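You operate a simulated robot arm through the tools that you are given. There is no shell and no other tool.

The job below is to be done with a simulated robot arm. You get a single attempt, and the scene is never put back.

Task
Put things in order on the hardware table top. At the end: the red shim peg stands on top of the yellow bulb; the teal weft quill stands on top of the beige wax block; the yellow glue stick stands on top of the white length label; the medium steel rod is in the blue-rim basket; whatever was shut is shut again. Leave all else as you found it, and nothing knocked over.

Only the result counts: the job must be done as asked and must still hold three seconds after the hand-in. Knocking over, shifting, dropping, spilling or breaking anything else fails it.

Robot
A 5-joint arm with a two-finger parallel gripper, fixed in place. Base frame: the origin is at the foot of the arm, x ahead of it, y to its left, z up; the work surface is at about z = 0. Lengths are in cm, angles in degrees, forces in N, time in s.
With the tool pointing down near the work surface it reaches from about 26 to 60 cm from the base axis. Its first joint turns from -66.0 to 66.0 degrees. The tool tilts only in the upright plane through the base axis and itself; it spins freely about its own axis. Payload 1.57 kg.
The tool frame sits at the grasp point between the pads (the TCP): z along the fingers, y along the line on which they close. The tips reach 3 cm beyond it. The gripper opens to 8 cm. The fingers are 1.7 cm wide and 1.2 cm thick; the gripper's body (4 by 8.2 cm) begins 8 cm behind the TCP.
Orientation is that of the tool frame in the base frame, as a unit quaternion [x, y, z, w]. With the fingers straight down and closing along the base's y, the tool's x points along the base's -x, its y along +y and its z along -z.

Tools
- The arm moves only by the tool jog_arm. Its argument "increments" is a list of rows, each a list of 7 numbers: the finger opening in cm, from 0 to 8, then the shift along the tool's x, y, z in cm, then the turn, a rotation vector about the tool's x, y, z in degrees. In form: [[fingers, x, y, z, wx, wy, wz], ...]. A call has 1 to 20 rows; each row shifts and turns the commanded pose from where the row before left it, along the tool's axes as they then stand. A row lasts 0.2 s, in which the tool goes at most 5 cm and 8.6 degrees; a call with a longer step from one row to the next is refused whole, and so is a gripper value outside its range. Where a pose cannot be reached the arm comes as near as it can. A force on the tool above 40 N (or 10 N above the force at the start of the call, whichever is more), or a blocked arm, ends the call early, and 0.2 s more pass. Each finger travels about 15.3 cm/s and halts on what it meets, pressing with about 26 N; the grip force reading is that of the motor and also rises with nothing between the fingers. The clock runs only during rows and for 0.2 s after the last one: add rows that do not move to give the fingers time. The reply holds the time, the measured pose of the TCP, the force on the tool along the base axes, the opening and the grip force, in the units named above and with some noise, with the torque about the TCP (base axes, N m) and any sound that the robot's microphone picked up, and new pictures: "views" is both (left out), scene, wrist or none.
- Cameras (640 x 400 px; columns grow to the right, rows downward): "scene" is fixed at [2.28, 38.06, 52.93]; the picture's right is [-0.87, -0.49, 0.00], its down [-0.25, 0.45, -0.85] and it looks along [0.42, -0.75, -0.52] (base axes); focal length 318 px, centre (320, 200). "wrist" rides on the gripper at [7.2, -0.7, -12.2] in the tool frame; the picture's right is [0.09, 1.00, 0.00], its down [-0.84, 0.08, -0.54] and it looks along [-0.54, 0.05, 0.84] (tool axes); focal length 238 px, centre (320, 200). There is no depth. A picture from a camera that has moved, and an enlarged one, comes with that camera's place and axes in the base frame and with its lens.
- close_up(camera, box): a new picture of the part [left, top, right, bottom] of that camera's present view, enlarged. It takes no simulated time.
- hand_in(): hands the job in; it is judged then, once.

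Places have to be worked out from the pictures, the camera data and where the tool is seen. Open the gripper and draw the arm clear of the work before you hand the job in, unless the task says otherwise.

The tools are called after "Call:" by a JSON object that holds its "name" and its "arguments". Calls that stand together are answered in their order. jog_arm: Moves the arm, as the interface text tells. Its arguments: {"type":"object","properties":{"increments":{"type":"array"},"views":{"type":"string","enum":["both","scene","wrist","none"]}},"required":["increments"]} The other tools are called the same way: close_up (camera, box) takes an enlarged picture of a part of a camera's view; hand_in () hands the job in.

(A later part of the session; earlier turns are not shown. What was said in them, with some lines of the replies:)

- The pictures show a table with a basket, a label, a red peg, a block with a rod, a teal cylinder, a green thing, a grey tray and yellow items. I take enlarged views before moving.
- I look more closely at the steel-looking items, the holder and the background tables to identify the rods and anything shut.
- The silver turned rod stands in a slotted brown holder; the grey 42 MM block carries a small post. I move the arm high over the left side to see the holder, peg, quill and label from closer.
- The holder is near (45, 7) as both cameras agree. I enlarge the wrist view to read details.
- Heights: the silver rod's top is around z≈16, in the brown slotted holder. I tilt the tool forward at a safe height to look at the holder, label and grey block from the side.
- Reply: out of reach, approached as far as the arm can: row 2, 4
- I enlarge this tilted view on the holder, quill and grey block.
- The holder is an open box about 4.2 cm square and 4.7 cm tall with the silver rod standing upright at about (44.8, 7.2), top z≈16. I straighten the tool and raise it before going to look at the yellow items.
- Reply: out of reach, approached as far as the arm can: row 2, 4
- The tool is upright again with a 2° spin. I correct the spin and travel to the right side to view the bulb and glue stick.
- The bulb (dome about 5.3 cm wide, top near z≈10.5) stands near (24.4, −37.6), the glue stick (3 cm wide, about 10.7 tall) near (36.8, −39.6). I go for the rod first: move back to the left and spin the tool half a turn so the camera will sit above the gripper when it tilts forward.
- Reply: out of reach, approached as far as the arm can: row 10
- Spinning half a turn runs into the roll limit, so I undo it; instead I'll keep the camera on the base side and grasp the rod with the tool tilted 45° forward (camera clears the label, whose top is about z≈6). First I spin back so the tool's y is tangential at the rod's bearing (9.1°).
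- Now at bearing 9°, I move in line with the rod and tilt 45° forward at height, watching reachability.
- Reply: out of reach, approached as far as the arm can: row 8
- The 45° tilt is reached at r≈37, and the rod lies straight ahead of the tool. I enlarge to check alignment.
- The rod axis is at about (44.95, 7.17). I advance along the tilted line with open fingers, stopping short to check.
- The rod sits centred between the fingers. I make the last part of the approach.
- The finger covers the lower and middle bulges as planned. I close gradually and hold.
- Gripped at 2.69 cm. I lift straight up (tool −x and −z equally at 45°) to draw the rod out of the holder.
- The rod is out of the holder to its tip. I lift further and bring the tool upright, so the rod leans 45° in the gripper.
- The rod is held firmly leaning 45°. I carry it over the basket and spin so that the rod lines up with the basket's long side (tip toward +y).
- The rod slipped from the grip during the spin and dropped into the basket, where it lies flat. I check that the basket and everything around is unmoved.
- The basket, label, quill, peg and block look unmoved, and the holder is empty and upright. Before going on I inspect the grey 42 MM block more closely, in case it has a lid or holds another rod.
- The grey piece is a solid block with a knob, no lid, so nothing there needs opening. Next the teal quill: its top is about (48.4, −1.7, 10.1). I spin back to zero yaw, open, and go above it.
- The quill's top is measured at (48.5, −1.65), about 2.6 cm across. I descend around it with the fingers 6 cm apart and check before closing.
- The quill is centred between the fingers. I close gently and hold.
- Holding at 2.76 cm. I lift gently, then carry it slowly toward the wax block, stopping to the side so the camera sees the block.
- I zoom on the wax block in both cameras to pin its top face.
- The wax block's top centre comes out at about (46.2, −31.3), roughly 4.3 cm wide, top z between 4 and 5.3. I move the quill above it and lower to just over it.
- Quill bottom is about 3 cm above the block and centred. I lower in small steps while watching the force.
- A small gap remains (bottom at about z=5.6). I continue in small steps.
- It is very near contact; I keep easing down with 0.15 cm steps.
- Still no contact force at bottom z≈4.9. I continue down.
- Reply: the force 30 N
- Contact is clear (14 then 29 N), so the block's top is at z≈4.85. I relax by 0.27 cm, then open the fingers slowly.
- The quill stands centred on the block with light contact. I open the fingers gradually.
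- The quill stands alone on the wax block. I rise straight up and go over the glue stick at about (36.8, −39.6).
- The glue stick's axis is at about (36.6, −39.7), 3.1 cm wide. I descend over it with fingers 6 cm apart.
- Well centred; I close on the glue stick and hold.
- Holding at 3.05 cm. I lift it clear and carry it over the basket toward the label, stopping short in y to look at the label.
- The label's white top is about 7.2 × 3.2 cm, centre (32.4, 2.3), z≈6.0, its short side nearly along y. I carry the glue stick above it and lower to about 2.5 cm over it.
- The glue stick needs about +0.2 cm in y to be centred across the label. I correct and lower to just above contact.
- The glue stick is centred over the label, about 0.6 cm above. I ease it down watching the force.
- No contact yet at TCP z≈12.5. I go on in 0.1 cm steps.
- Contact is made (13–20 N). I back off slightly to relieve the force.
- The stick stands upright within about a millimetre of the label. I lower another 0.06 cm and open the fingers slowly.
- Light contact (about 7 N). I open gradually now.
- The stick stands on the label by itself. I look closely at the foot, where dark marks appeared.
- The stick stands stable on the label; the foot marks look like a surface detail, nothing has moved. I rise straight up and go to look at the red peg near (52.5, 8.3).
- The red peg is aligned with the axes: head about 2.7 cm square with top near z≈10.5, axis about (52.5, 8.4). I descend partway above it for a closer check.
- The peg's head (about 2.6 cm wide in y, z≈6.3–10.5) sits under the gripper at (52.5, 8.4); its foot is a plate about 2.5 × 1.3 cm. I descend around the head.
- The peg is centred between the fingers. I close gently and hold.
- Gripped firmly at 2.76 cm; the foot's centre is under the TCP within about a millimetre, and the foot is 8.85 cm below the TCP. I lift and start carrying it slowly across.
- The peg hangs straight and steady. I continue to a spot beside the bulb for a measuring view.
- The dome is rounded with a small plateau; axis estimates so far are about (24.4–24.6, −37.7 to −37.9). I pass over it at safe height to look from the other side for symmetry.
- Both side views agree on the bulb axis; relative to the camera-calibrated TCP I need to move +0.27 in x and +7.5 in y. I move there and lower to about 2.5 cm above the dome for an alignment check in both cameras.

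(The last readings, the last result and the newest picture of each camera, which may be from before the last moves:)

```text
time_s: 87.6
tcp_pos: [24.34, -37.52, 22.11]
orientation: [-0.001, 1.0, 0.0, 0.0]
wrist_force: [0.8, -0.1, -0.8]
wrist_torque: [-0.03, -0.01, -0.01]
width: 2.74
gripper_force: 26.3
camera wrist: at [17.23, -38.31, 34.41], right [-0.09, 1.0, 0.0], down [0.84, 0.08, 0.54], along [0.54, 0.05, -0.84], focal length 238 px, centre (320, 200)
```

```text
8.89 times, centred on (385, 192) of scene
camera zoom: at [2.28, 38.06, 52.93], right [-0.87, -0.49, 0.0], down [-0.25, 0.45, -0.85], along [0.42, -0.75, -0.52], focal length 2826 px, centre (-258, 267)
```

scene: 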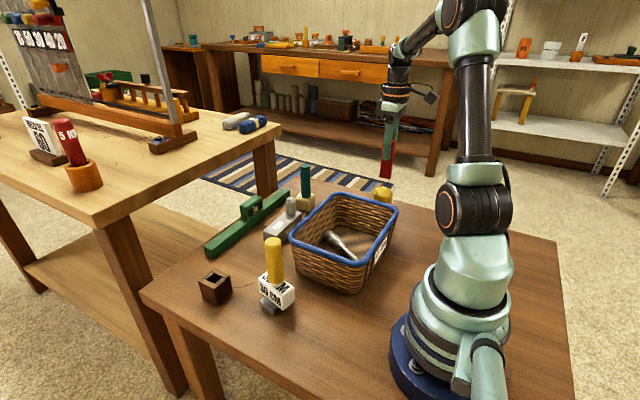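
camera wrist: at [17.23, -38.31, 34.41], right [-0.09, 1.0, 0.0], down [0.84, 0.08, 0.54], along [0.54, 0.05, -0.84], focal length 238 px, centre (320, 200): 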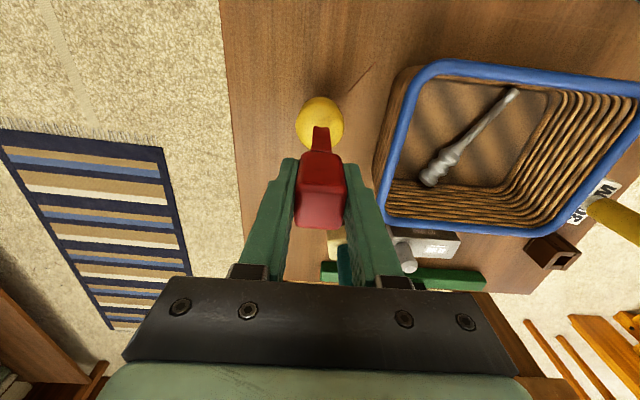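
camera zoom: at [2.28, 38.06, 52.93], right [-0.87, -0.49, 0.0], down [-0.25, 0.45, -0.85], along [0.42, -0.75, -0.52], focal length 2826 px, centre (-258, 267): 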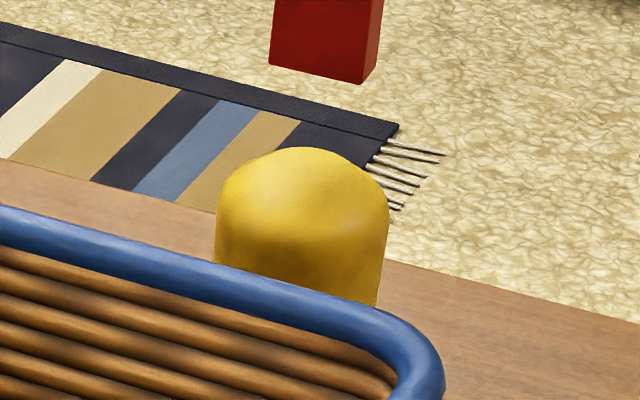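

In the wrist view the foot and dome are centred in y (both at y≈−37.67), and in the scene view they agree laterally within about half a millimetre. I lower further to about 1 cm above and re-check.

Call:
{"name": "jog_arm", "arguments": {"increments": [[0, 0, 0, 0.8, 0, 0, 0], [0, 0, 0, 0.7, 0, 0, 0], [0, 0, 0, 0.3, 0, 0, 0], [0, 0, 0, 0, 0, 0, 0]], "views": "both"}}

Call:
{"name": "close_up", "arguments": {"camera": "scene", "box": [368, 176, 404, 206]}}

Call:
{"name": "close_up", "arguments": {"camera": "wrist", "box": [280, 80, 360, 160]}}

```text
time_s: 88.6
tcp_pos: [24.34, -37.53, 20.42]
orientation: [0.0, 1.0, 0.0, 0.0]
wrist_force: [0.0, 0.0, -1.3]
wrist_torque: [0.01, 0.05, 0.03]
width: 2.77
gripper_force: 25.9
camera wrist: at [17.22, -38.27, 32.62], right [-0.09, 1.0, 0.0], down [0.84, 0.08, 0.54], along [0.54, 0.05, -0.84], focal length 238 px, centre (320, 200)
```

scene: 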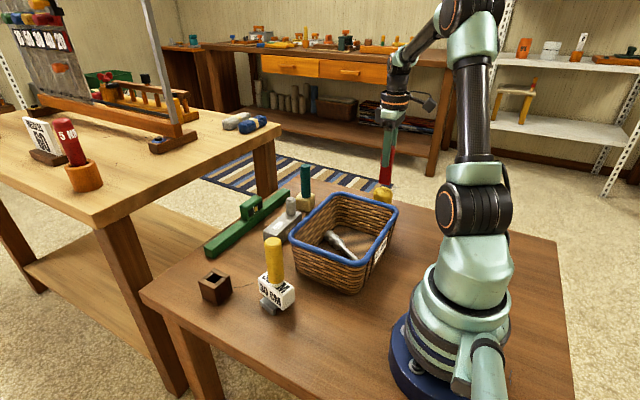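
wrist: 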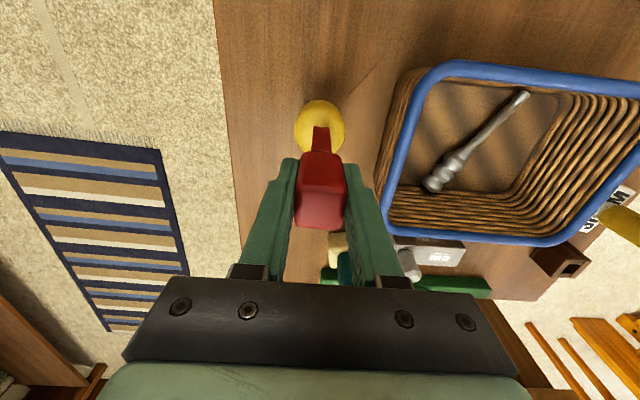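

```text
13.33 times, centred on (386, 191) of scene
camera zoom: at [2.28, 38.06, 52.93], right [-0.87, -0.49, 0.0], down [-0.25, 0.45, -0.85], along [0.42, -0.75, -0.52], focal length 4240 px, centre (-560, 320)
```

zoom: 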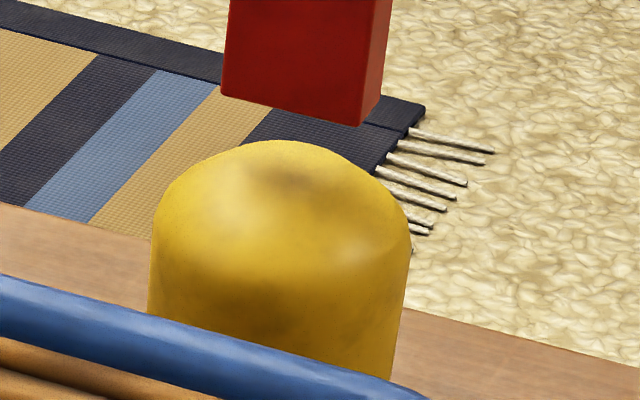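

```text
5.00 times, centred on (320, 120) of wrist
camera zoom: at [17.22, -38.27, 32.62], right [-0.09, 1.0, 0.0], down [0.84, 0.08, 0.54], along [0.54, 0.05, -0.84], focal length 1192 px, centre (320, 600)
```

zoom: 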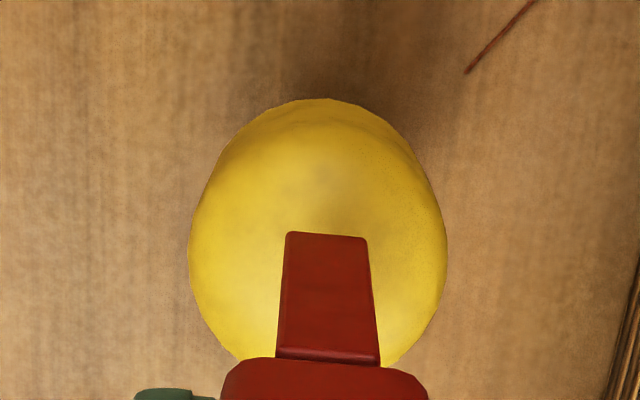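

Alignment holds within about 0.7 mm (peg slightly toward −x and +y); I trim by that and lower in small steps toward contact.

Call:
{"name": "jog_arm", "arguments": {"increments": [[0, -0.06, -0.04, 0.3, 0, 0, 0], [0, 0, 0, 0.2, 0, 0, 0], [0, 0, 0, 0.1, 0, 0, 0], [0, 0, 0, 0, 0, 0, 0]], "views": "scene"}}

Call:
{"name": "close_up", "arguments": {"camera": "scene", "box": [368, 176, 404, 206]}}

```text
time_s: 89.6
tcp_pos: [24.36, -37.61, 19.72]
orientation: [-0.001, 1.0, 0.0, -0.001]
wrist_force: [0.1, 0.7, -1.0]
wrist_torque: [-0.01, 0.01, 0.05]
width: 2.76
gripper_force: 25.5
```

scene: 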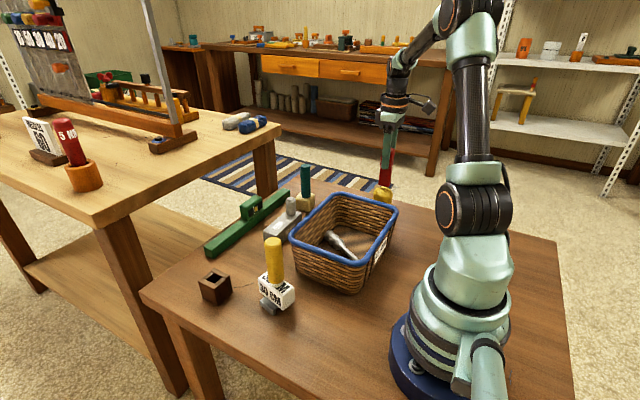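

```text
13.33 times, centred on (386, 191) of scene
camera zoom: at [2.28, 38.06, 52.93], right [-0.87, -0.49, 0.0], down [-0.25, 0.45, -0.85], along [0.42, -0.75, -0.52], focal length 4240 px, centre (-560, 320)
```

zoom: 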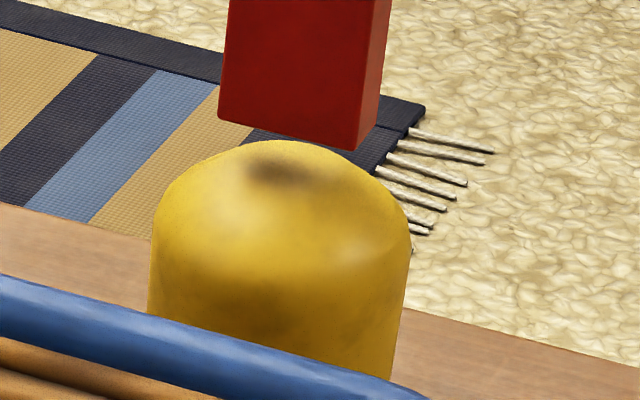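

Call:
{"name": "jog_arm", "arguments": {"increments": [[0, 0, 0, 0.2, 0, 0, 0], [0, 0, 0, 0.2, 0, 0, 0], [0, 0, 0, 0, 0, 0, 0]], "views": "both"}}

Call:
{"name": "close_up", "arguments": {"camera": "scene", "box": [368, 176, 404, 206]}}

Call:
{"name": "close_up", "arguments": {"camera": "wrist", "box": [280, 80, 360, 160]}}

```text
time_s: 90.4
tcp_pos: [24.32, -37.51, 19.54]
orientation: [-0.001, 1.0, 0.0, 0.0]
wrist_force: [0.2, -0.5, -1.2]
wrist_torque: [-0.02, -0.04, 0.01]
width: 2.76
gripper_force: 26.1
camera wrist: at [17.26, -38.37, 31.65], right [-0.09, 1.0, 0.0], down [0.84, 0.08, 0.54], along [0.54, 0.05, -0.84], focal length 238 px, centre (320, 200)
```

scene: 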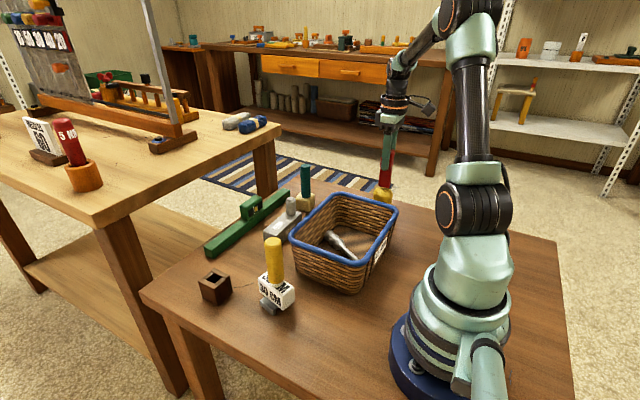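
wrist: 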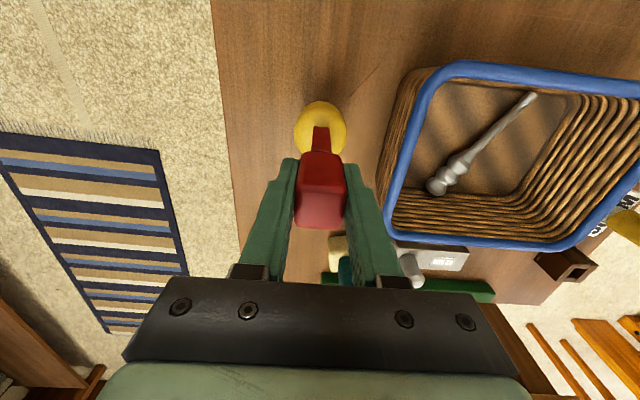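

```text
13.33 times, centred on (386, 191) of scene
camera zoom: at [2.28, 38.06, 52.93], right [-0.87, -0.49, 0.0], down [-0.25, 0.45, -0.85], along [0.42, -0.75, -0.52], focal length 4240 px, centre (-560, 320)
```

zoom: 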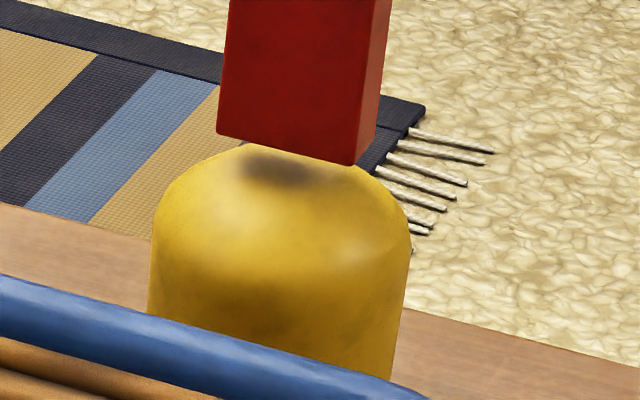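

```text
5.00 times, centred on (320, 120) of wrist
camera zoom: at [17.26, -38.37, 31.65], right [-0.09, 1.0, 0.0], down [0.84, 0.08, 0.54], along [0.54, 0.05, -0.84], focal length 1192 px, centre (320, 600)
```

zoom: 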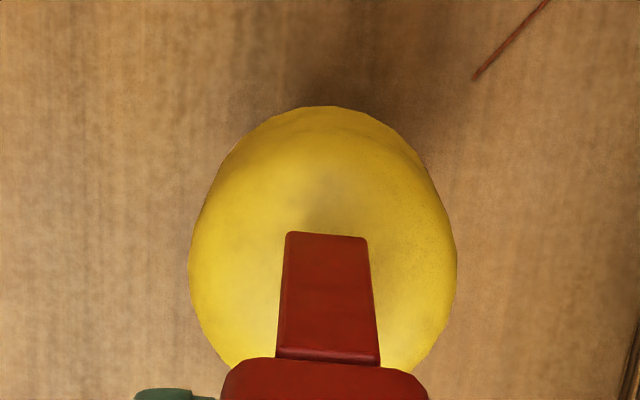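

Still aligned; the foot is about to meet the dome. I go in 0.1 cm steps reading force.

Call:
{"name": "jog_arm", "arguments": {"increments": [[0, 0, 0, 0.15, 0, 0, 0], [0, 0, 0, 0, 0, 0, 0]], "views": "none"}}

Call:
{"name": "jog_arm", "arguments": {"increments": [[0, 0, 0, 0.1, 0, 0, 0], [0, 0, 0, 0, 0, 0, 0]], "views": "none"}}

Call:
{"name": "jog_arm", "arguments": {"increments": [[0, 0, 0, 0.1, 0, 0, 0], [0, 0, 0, 0, 0, 0, 0]], "views": "scene"}}

Call:
{"name": "close_up", "arguments": {"camera": "scene", "box": [368, 176, 404, 206]}}

```text
time_s: 91.0
tcp_pos: [24.26, -37.54, 19.3]
orientation: [-0.001, 1.0, 0.0, 0.0]
wrist_force: [-0.9, 0.6, -1.2]
wrist_torque: [-0.01, -0.01, 0.01]
width: 2.76
gripper_force: 25.7
```

```text
time_s: 91.6
tcp_pos: [24.3, -37.6, 19.14]
orientation: [-0.002, 1.0, 0.0, 0.0]
wrist_force: [0.0, 0.1, -0.7]
wrist_torque: [-0.05, 0.01, 0.02]
width: 2.74
gripper_force: 26.2
```

```text
time_s: 92.2
tcp_pos: [24.4, -37.51, 19.09]
orientation: [-0.001, 1.0, 0.0, 0.0]
wrist_force: [0.8, 0.3, -0.9]
wrist_torque: [0.01, 0.01, -0.03]
width: 2.74
gripper_force: 25.9
```

scene: 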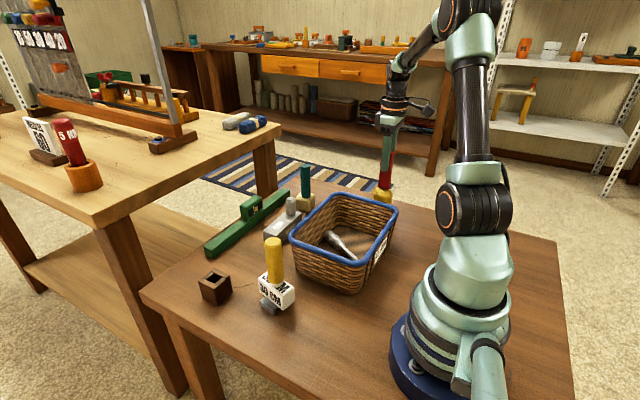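

```text
13.33 times, centred on (386, 191) of scene
camera zoom: at [2.28, 38.06, 52.93], right [-0.87, -0.49, 0.0], down [-0.25, 0.45, -0.85], along [0.42, -0.75, -0.52], focal length 4240 px, centre (-560, 320)
```

zoom: 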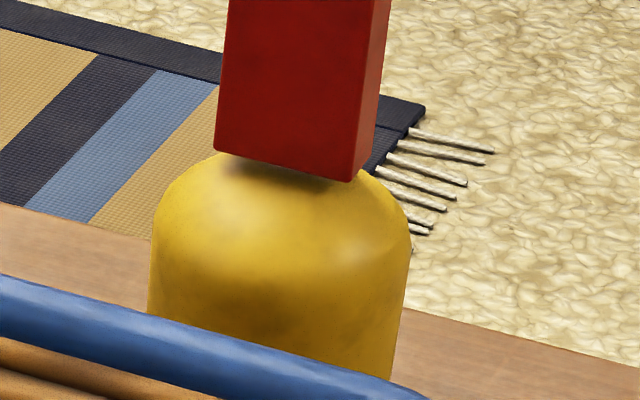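

Call:
{"name": "jog_arm", "arguments": {"increments": [[0, 0, 0, 0.08, 0, 0, 0], [0, 0, 0, 0, 0, 0, 0]], "views": "none"}}

Call:
{"name": "jog_arm", "arguments": {"increments": [[0, 0, 0, 0.08, 0, 0, 0], [0, 0, 0, 0, 0, 0, 0]], "views": "none"}}

Call:
{"name": "jog_arm", "arguments": {"increments": [[0, 0, 0, 0.08, 0, 0, 0], [0, 0, 0, 0, 0, 0, 0]], "views": "scene"}}

Call:
{"name": "close_up", "arguments": {"camera": "scene", "box": [368, 176, 404, 206]}}

```text
time_s: 92.8
tcp_pos: [24.34, -37.57, 18.99]
orientation: [-0.001, 1.0, 0.001, 0.0]
wrist_force: [0.0, 0.0, -1.1]
wrist_torque: [-0.03, 0.0, 0.0]
width: 2.77
gripper_force: 26.0
```

```text
time_s: 93.4
tcp_pos: [24.37, -37.51, 18.95]
orientation: [0.0, 1.0, 0.0, -0.001]
wrist_force: [0.9, -0.6, -0.6]
wrist_torque: [0.02, -0.02, -0.03]
width: 2.74
gripper_force: 26.0
```

```text
time_s: 94.0
tcp_pos: [24.29, -37.46, 18.78]
orientation: [-0.001, 1.0, 0.0, 0.0]
wrist_force: [0.1, 0.9, -0.3]
wrist_torque: [0.01, 0.04, -0.01]
width: 2.75
gripper_force: 26.0
```

scene: 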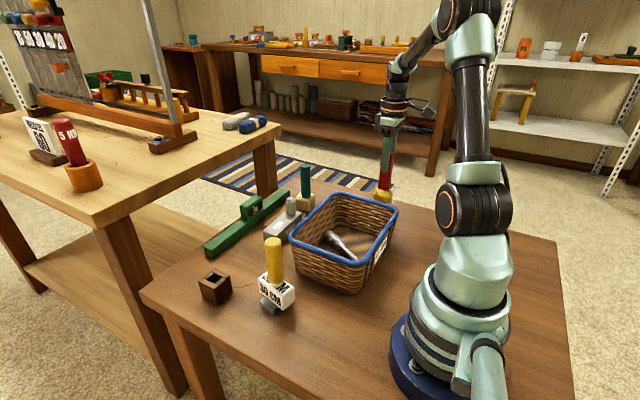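

```text
13.33 times, centred on (386, 191) of scene
camera zoom: at [2.28, 38.06, 52.93], right [-0.87, -0.49, 0.0], down [-0.25, 0.45, -0.85], along [0.42, -0.75, -0.52], focal length 4240 px, centre (-560, 320)
```

zoom: 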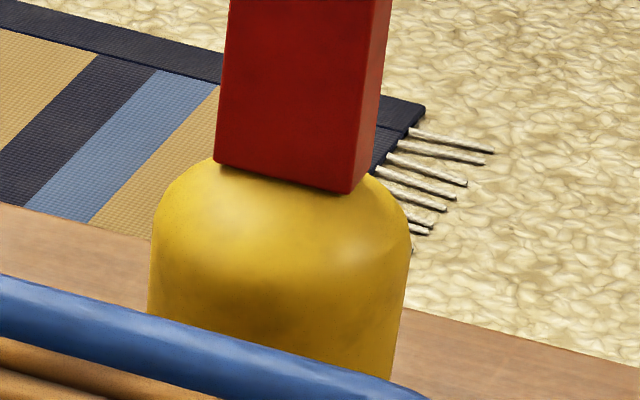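

The foot is nearly touching a fairly flat crown. I continue with 0.06 cm steps.

Call:
{"name": "jog_arm", "arguments": {"increments": [[0, 0, 0, 0.06, 0, 0, 0], [0, 0, 0, 0, 0, 0, 0]], "views": "none"}}

Call:
{"name": "jog_arm", "arguments": {"increments": [[0, 0, 0, 0.06, 0, 0, 0], [0, 0, 0, 0, 0, 0, 0]], "views": "none"}}

```text
time_s: 94.6
tcp_pos: [24.3, -37.6, 18.73]
orientation: [-0.001, 1.0, 0.0, 0.0]
wrist_force: [-1.1, 0.7, -0.4]
wrist_torque: [-0.01, 0.0, 0.02]
width: 2.75
gripper_force: 26.0
```

```text
time_s: 95.2
tcp_pos: [24.22, -37.65, 18.72]
orientation: [-0.001, 1.0, 0.0, 0.0]
wrist_force: [0.5, -0.5, 0.0]
wrist_torque: [0.01, -0.02, 0.0]
width: 2.76
gripper_force: 25.3
```

Call:
{"name": "jog_arm", "arguments": {"increments": [[0, 0, 0, 0.06, 0, 0, 0], [0, 0, 0, 0, 0, 0, 0]], "views": "none"}}

Call:
{"name": "jog_arm", "arguments": {"increments": [[0, 0, 0, 0, 0, 0, 0]], "views": "scene"}}

Call:
{"name": "close_up", "arguments": {"camera": "scene", "box": [368, 176, 404, 206]}}

```text
time_s: 95.8
tcp_pos: [24.3, -37.57, 18.59]
orientation: [-0.001, 1.0, 0.0, 0.001]
wrist_force: [-0.2, 0.7, -1.5]
wrist_torque: [-0.03, 0.0, 0.04]
width: 2.77
gripper_force: 26.2
```

```text
time_s: 96.2
tcp_pos: [24.36, -37.64, 18.63]
orientation: [-0.001, 1.0, -0.001, 0.0]
wrist_force: [-0.7, 0.7, -0.7]
wrist_torque: [-0.02, 0.02, 0.0]
width: 2.76
gripper_force: 26.1
```

scene: 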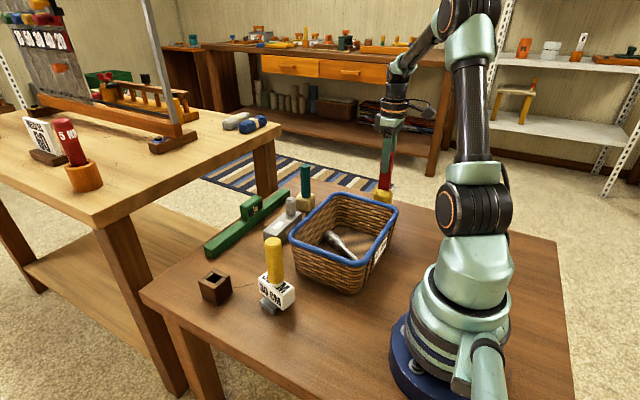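

```text
13.33 times, centred on (386, 191) of scene
camera zoom: at [2.28, 38.06, 52.93], right [-0.87, -0.49, 0.0], down [-0.25, 0.45, -0.85], along [0.42, -0.75, -0.52], focal length 4240 px, centre (-560, 320)
```

zoom: 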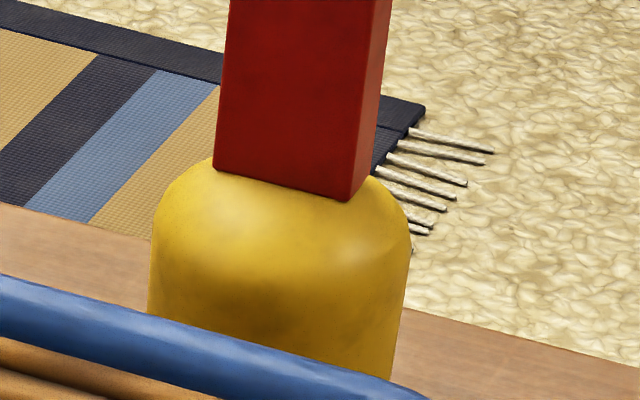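

Visually it touches but no force yet; I continue in 0.05 cm steps.

Call:
{"name": "jog_arm", "arguments": {"increments": [[0, 0, 0, 0.05, 0, 0, 0], [0, 0, 0, 0, 0, 0, 0]], "views": "none"}}

Call:
{"name": "jog_arm", "arguments": {"increments": [[0, 0, 0, 0.05, 0, 0, 0], [0, 0, 0, 0, 0, 0, 0]], "views": "none"}}

```text
time_s: 96.8
tcp_pos: [24.34, -37.51, 18.5]
orientation: [0.0, 1.0, 0.0, 0.0]
wrist_force: [0.4, -0.8, -1.5]
wrist_torque: [-0.01, 0.04, -0.03]
width: 2.75
gripper_force: 26.0
```

```text
time_s: 97.4
tcp_pos: [24.36, -37.61, 18.57]
orientation: [0.0, 1.0, -0.001, 0.0]
wrist_force: [0.2, -0.6, 3.2]
wrist_torque: [0.04, 0.05, -0.02]
width: 2.74
gripper_force: 26.6
```

Light contact (about 4 N) with the bulb top at z≈9.7. I look at both views before loosening.

Call:
{"name": "jog_arm", "arguments": {"increments": [[0, 0, 0, 0, 0, 0, 0]], "views": "both"}}

Call:
{"name": "close_up", "arguments": {"camera": "scene", "box": [366, 150, 406, 206]}}

Call:
{"name": "close_up", "arguments": {"camera": "wrist", "box": [280, 80, 360, 160]}}

```text
time_s: 97.8
tcp_pos: [24.33, -37.61, 18.61]
orientation: [-0.001, 1.0, 0.0, 0.0]
wrist_force: [0.1, 0.9, 4.2]
wrist_torque: [0.03, 0.06, -0.01]
width: 2.73
gripper_force: 26.4
camera wrist: at [17.23, -38.36, 30.75], right [-0.09, 1.0, 0.0], down [0.84, 0.08, 0.54], along [0.54, 0.05, -0.84], focal length 238 px, centre (320, 200)
```

scene: 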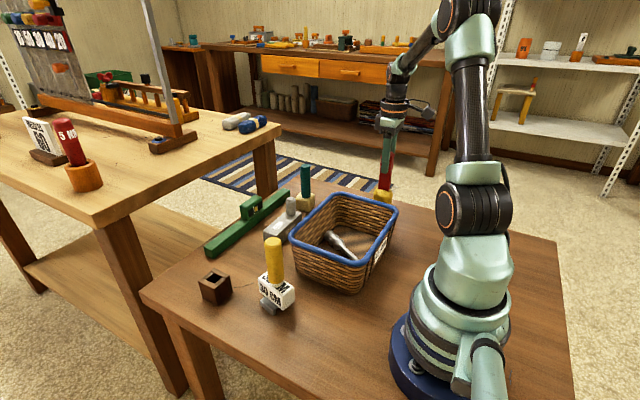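
wrist: 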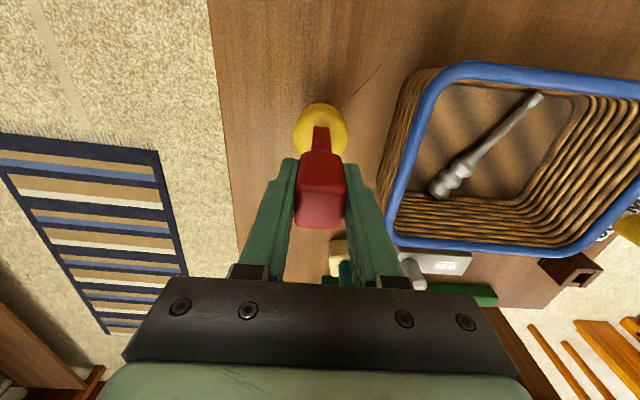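

```text
7.14 times, centred on (386, 178) of scene
camera zoom: at [2.28, 38.06, 52.93], right [-0.87, -0.49, 0.0], down [-0.25, 0.45, -0.85], along [0.42, -0.75, -0.52], focal length 2271 px, centre (-151, 357)
```

zoom: 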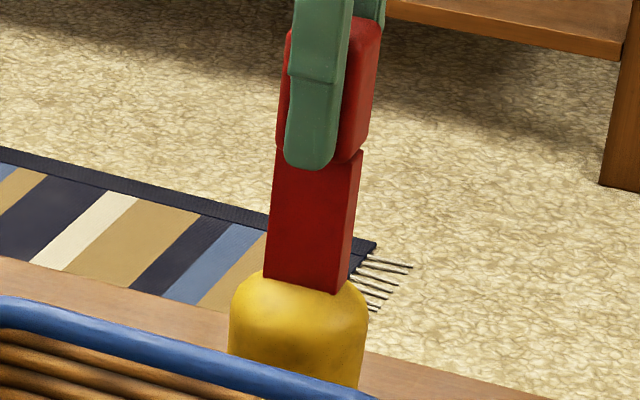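

```text
5.00 times, centred on (320, 120) of wrist
camera zoom: at [17.23, -38.36, 30.75], right [-0.09, 1.0, 0.0], down [0.84, 0.08, 0.54], along [0.54, 0.05, -0.84], focal length 1192 px, centre (320, 600)
```

zoom: 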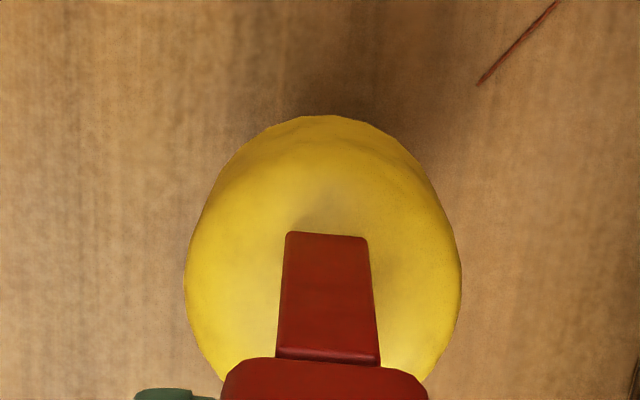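

Aligned in both views and vertical. I loosen the fingers by a hair first and watch whether the peg stays put.

Call:
{"name": "jog_arm", "arguments": {"increments": [[2.7, 0, 0, 0, 0, 0, 0], [2.78, 0, 0, 0, 0, 0, 0], [2.84, 0, 0, 0, 0, 0, 0], [2.9, 0, 0, 0, 0, 0, 0], [2.9, 0, 0, 0, 0, 0, 0], [2.9, 0, 0, 0, 0, 0, 0]], "views": "both"}}

Call:
{"name": "close_up", "arguments": {"camera": "scene", "box": [366, 150, 406, 206]}}

Call:
{"name": "close_up", "arguments": {"camera": "wrist", "box": [270, 80, 370, 240]}}

```text
time_s: 99.2
tcp_pos: [24.37, -37.59, 18.48]
orientation: [0.0, 1.0, 0.0, 0.0]
wrist_force: [0.3, 0.4, -0.1]
wrist_torque: [0.01, -0.01, 0.0]
width: 2.9
gripper_force: 0.1
camera wrist: at [17.23, -38.36, 30.73], right [-0.09, 1.0, 0.0], down [0.84, 0.08, 0.54], along [0.54, 0.05, -0.84], focal length 238 px, centre (320, 200)
```

scene: 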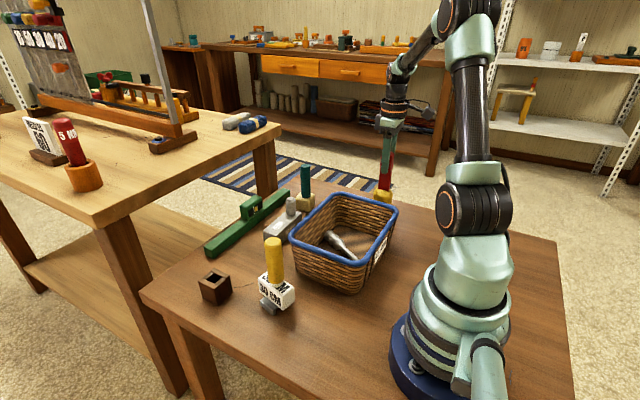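
wrist: 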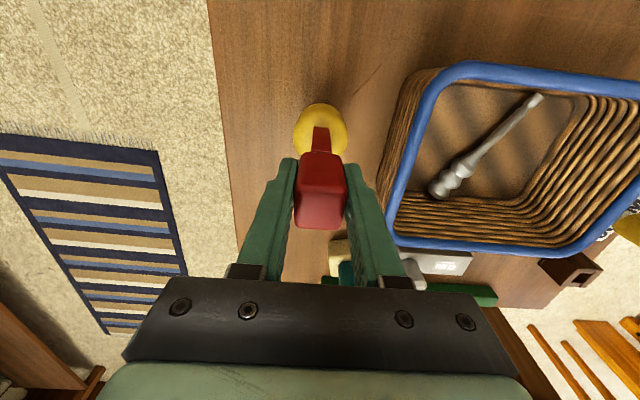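

```text
7.14 times, centred on (386, 178) of scene
camera zoom: at [2.28, 38.06, 52.93], right [-0.87, -0.49, 0.0], down [-0.25, 0.45, -0.85], along [0.42, -0.75, -0.52], focal length 2271 px, centre (-151, 357)
```

zoom: 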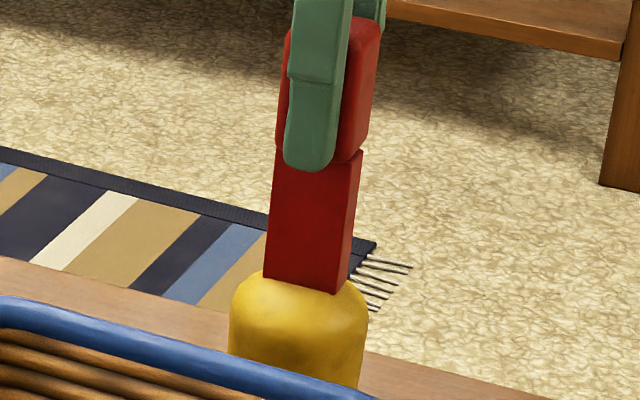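

```text
2.50 times, centred on (320, 160) of wrist
camera zoom: at [17.23, -38.36, 30.73], right [-0.09, 1.0, 0.0], down [0.84, 0.08, 0.54], along [0.54, 0.05, -0.84], focal length 596 px, centre (320, 300)
```

zoom: 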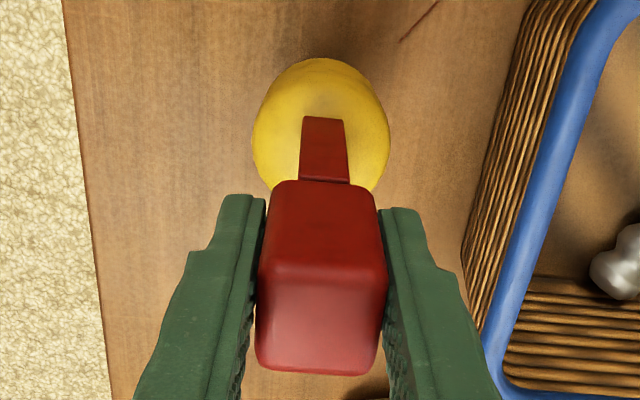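

The peg stays upright with the grip force at zero. I open a bit more and wait to make sure it is stable.

Call:
{"name": "jog_arm", "arguments": {"increments": [[3.0, 0, 0, 0, 0, 0, 0], [3.1, 0, 0, 0, 0, 0, 0], [3.2, 0, 0, 0, 0, 0, 0], [3.2, 0, 0, 0, 0, 0, 0], [3.2, 0, 0, 0, 0, 0, 0], [3.2, 0, 0, 0, 0, 0, 0], [3.2, 0, 0, 0, 0, 0, 0], [3.2, 0, 0, 0, 0, 0, 0]], "views": "both"}}

Call:
{"name": "close_up", "arguments": {"camera": "scene", "box": [366, 150, 406, 206]}}

Call:
{"name": "close_up", "arguments": {"camera": "wrist", "box": [270, 80, 370, 240]}}

```text
time_s: 101.0
tcp_pos: [24.28, -37.53, 18.48]
orientation: [-0.001, 1.0, 0.0, 0.0]
wrist_force: [0.1, 0.0, 0.5]
wrist_torque: [0.01, 0.02, 0.0]
width: 3.19
gripper_force: 0.1
camera wrist: at [17.23, -38.36, 30.73], right [-0.09, 1.0, 0.0], down [0.84, 0.08, 0.54], along [0.54, 0.05, -0.84], focal length 238 px, centre (320, 200)
```

scene: 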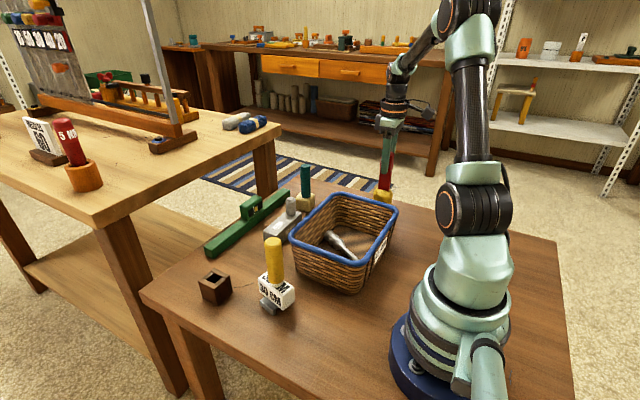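
wrist: 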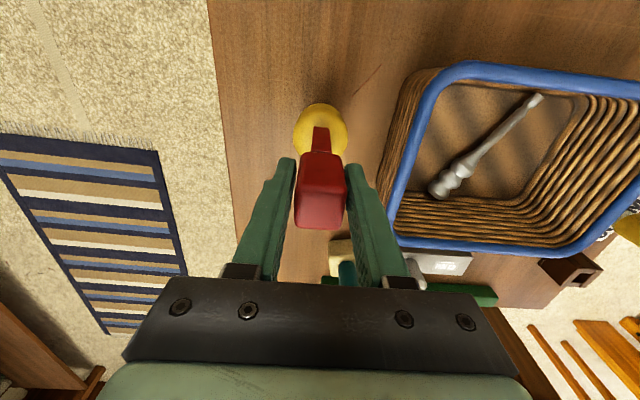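

```text
7.14 times, centred on (386, 178) of scene
camera zoom: at [2.28, 38.06, 52.93], right [-0.87, -0.49, 0.0], down [-0.25, 0.45, -0.85], along [0.42, -0.75, -0.52], focal length 2271 px, centre (-151, 357)
```

zoom: 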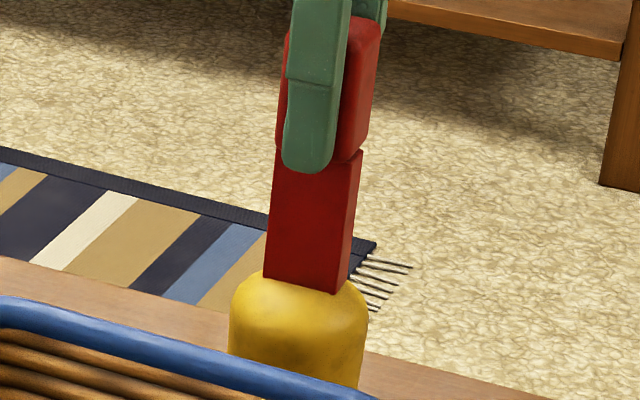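

```text
2.50 times, centred on (320, 160) of wrist
camera zoom: at [17.23, -38.36, 30.73], right [-0.09, 1.0, 0.0], down [0.84, 0.08, 0.54], along [0.54, 0.05, -0.84], focal length 596 px, centre (320, 300)
```

zoom: 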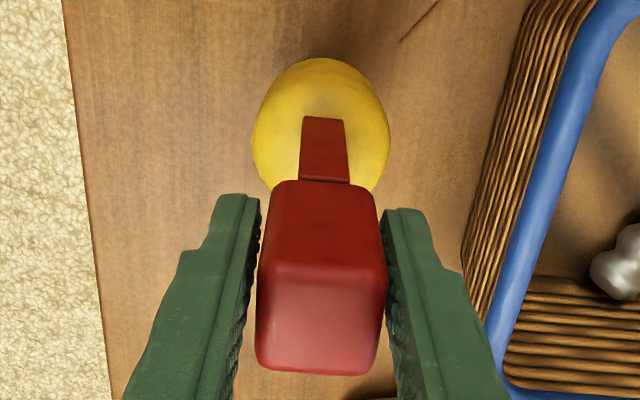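

The peg stands free and steady. I open wider and rise straight up, slowly at first.

Call:
{"name": "jog_arm", "arguments": {"increments": [[4.0, 0, 0, 0, 0, 0, 0], [5.0, 0, 0, 0, 0, 0, 0], [5.6, 0, 0, 0, 0, 0, 0], [5.6, 0, 0, -1, 0, 0, 0], [5.6, 0, 0, -2, 0, 0, 0], [5.6, 0, 0, -3, 0, 0, 0], [5.6, 0, 0, -3, 0, 0, 0], [5.6, 0, 0, -3, 0, 0, 0], [5.6, 0, 0, 0, 0, 0, 0]], "views": "both"}}

Call:
{"name": "close_up", "arguments": {"camera": "scene", "box": [350, 140, 420, 220]}}

```text
time_s: 103.0
tcp_pos: [24.48, -37.53, 30.68]
orientation: [-0.001, 1.0, 0.001, 0.0]
wrist_force: [-1.2, -0.4, -0.6]
wrist_torque: [0.0, 0.01, -0.01]
width: 5.58
gripper_force: 0.1
camera wrist: at [17.29, -38.34, 42.89], right [-0.09, 1.0, 0.0], down [0.84, 0.08, 0.54], along [0.54, 0.05, -0.84], focal length 238 px, centre (320, 200)
```

scene: 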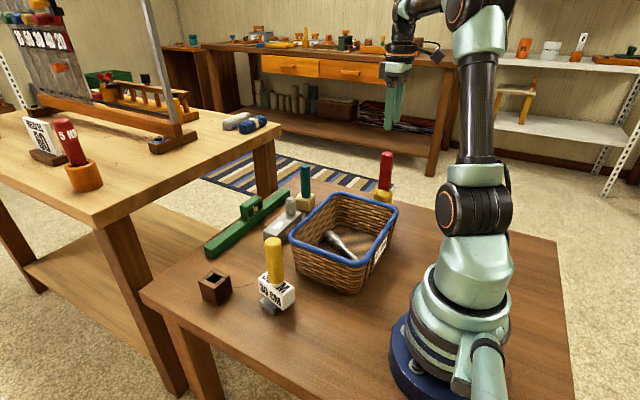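
wrist: 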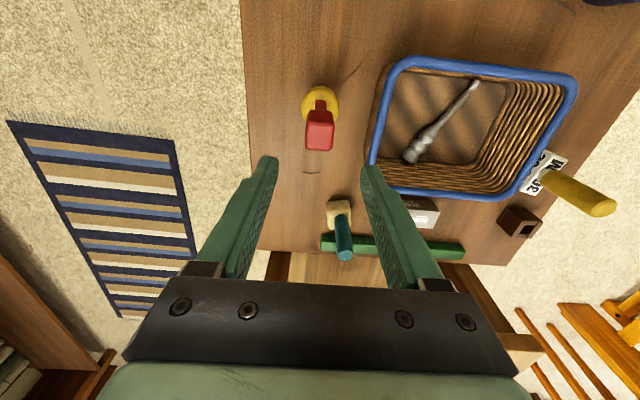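

```text
5.00 times, centred on (385, 180) of scene
camera zoom: at [2.28, 38.06, 52.93], right [-0.87, -0.49, 0.0], down [-0.25, 0.45, -0.85], along [0.42, -0.75, -0.52], focal length 1590 px, centre (-5, 300)
```

zoom: 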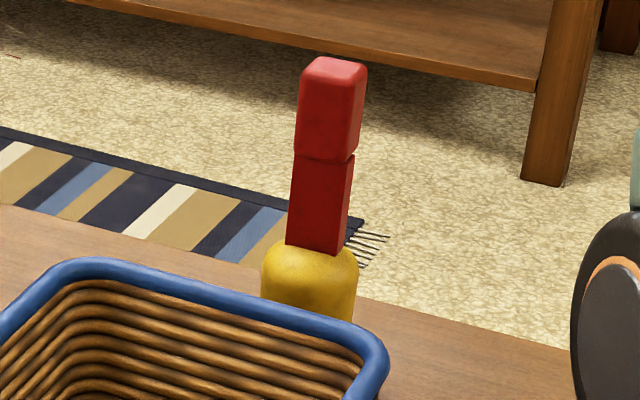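

All four placements stand. I draw the arm away to about its starting pose with the gripper open and take a final look.

Call:
{"name": "jog_arm", "arguments": {"increments": [[6, 0, 0, -2, 0, 0, 0], [7, -0.4, 2.5, -1.5, 0, 0, 0], [8, -0.5, 4.0, -0.5, 0, 0, 0], [8, -0.5, 4.2, -0.5, 0, 0, 0], [8, -0.5, 4.2, -0.5, 0, 0, 0], [8, -0.5, 4.2, -0.3, 0, 0, 0], [8, -0.5, 3.6, 0, 0, 0, 0], [8, 0, 0, 0, 0, 0, 0], [8, 0, 0, 0, 0, 0, 0], [8, 0, 0, 0, 0, 0, 0]], "views": "both"}}

Call:
{"name": "close_up", "arguments": {"camera": "scene", "box": [150, 140, 310, 320]}}

Call:
{"name": "close_up", "arguments": {"camera": "scene", "box": [250, 140, 420, 300]}}

Call:
{"name": "close_up", "arguments": {"camera": "wrist", "box": [100, 0, 460, 260]}}

```text
time_s: 105.2
tcp_pos: [27.26, -14.76, 35.85]
orientation: [-0.001, 1.0, 0.0, -0.001]
wrist_force: [-0.7, 0.2, -0.3]
wrist_torque: [-0.03, 0.02, 0.02]
width: 8.02
gripper_force: 0.0
camera wrist: at [20.23, -15.6, 48.01], right [-0.09, 1.0, 0.0], down [0.84, 0.08, 0.54], along [0.54, 0.05, -0.84], focal length 238 px, centre (320, 200)
```

scene: 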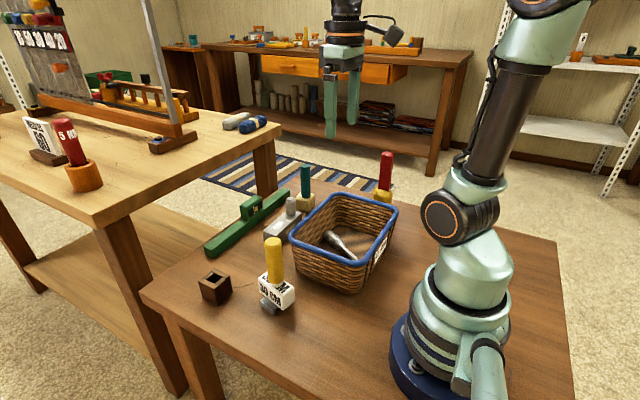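
wrist: 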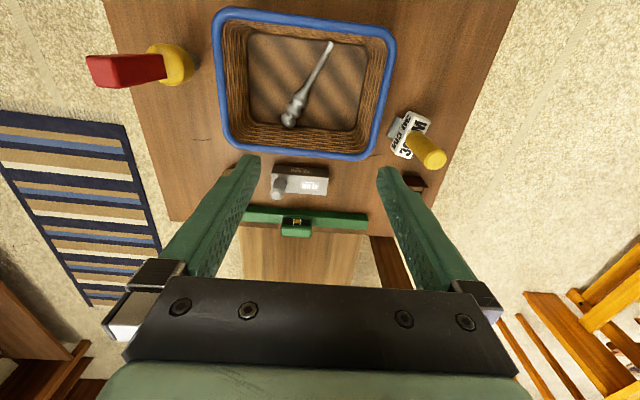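

```text
2.22 times, centred on (230, 230) of scene
camera zoom: at [2.28, 38.06, 52.93], right [-0.87, -0.49, 0.0], down [-0.25, 0.45, -0.85], along [0.42, -0.75, -0.52], focal length 707 px, centre (520, 133)
```

zoom: 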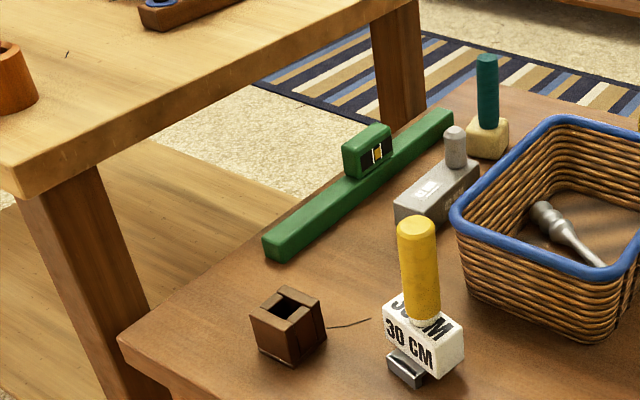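

```text
2.50 times, centred on (335, 220) of scene
camera zoom: at [2.28, 38.06, 52.93], right [-0.87, -0.49, 0.0], down [-0.25, 0.45, -0.85], along [0.42, -0.75, -0.52], focal length 795 px, centre (282, 150)
```

zoom: 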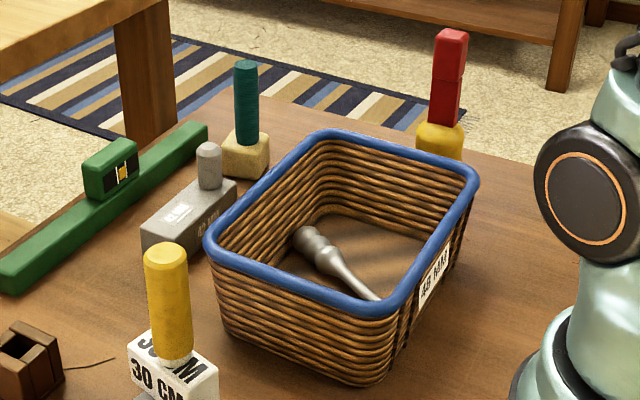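

```text
1.54 times, centred on (280, 130) of wrist
camera zoom: at [20.23, -15.6, 48.01], right [-0.09, 1.0, 0.0], down [0.84, 0.08, 0.54], along [0.54, 0.05, -0.84], focal length 367 px, centre (382, 308)
```

zoom: 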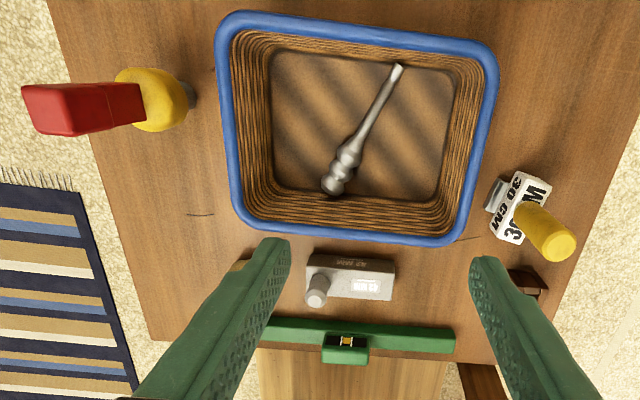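

All goals hold: the peg is on the bulb, the quill on the wax block, the glue stick on the label, and the rod in the basket. Everything else is where it was, and nothing had to be opened. The arm is clear with the gripper open, so I hand in.

Call:
{"name": "hand_in", "arguments": {}}

```text
The job is handed in.
```

The job is handed in. In the last pictures before hand-in, all four items were where you asked, with the arm clear and the gripper open.

- **Red shim peg:** it stands upright on top of the yellow bulb. It stayed steady once the fingers let go.
- **Teal weft quill:** it stands centred on the beige wax block.
- **Yellow glue stick:** it stands on the white 30 CM label.
- **Medium steel rod:** it lies flat in the blue-rim basket. It slipped out of the grip while I was carrying it over the basket and dropped in, so I did not set it down under control. The basket and nearby items showed no shift afterwards. I took the silver turned rod in the brown holder to be this one, as I saw no other loose rod on the table.
- **Shut things:** I saw nothing shut on the table and opened nothing. The grey 42 MM block appears solid with a knob and no lid.

The empty rod holder, green level and grey block look the same as at the start.
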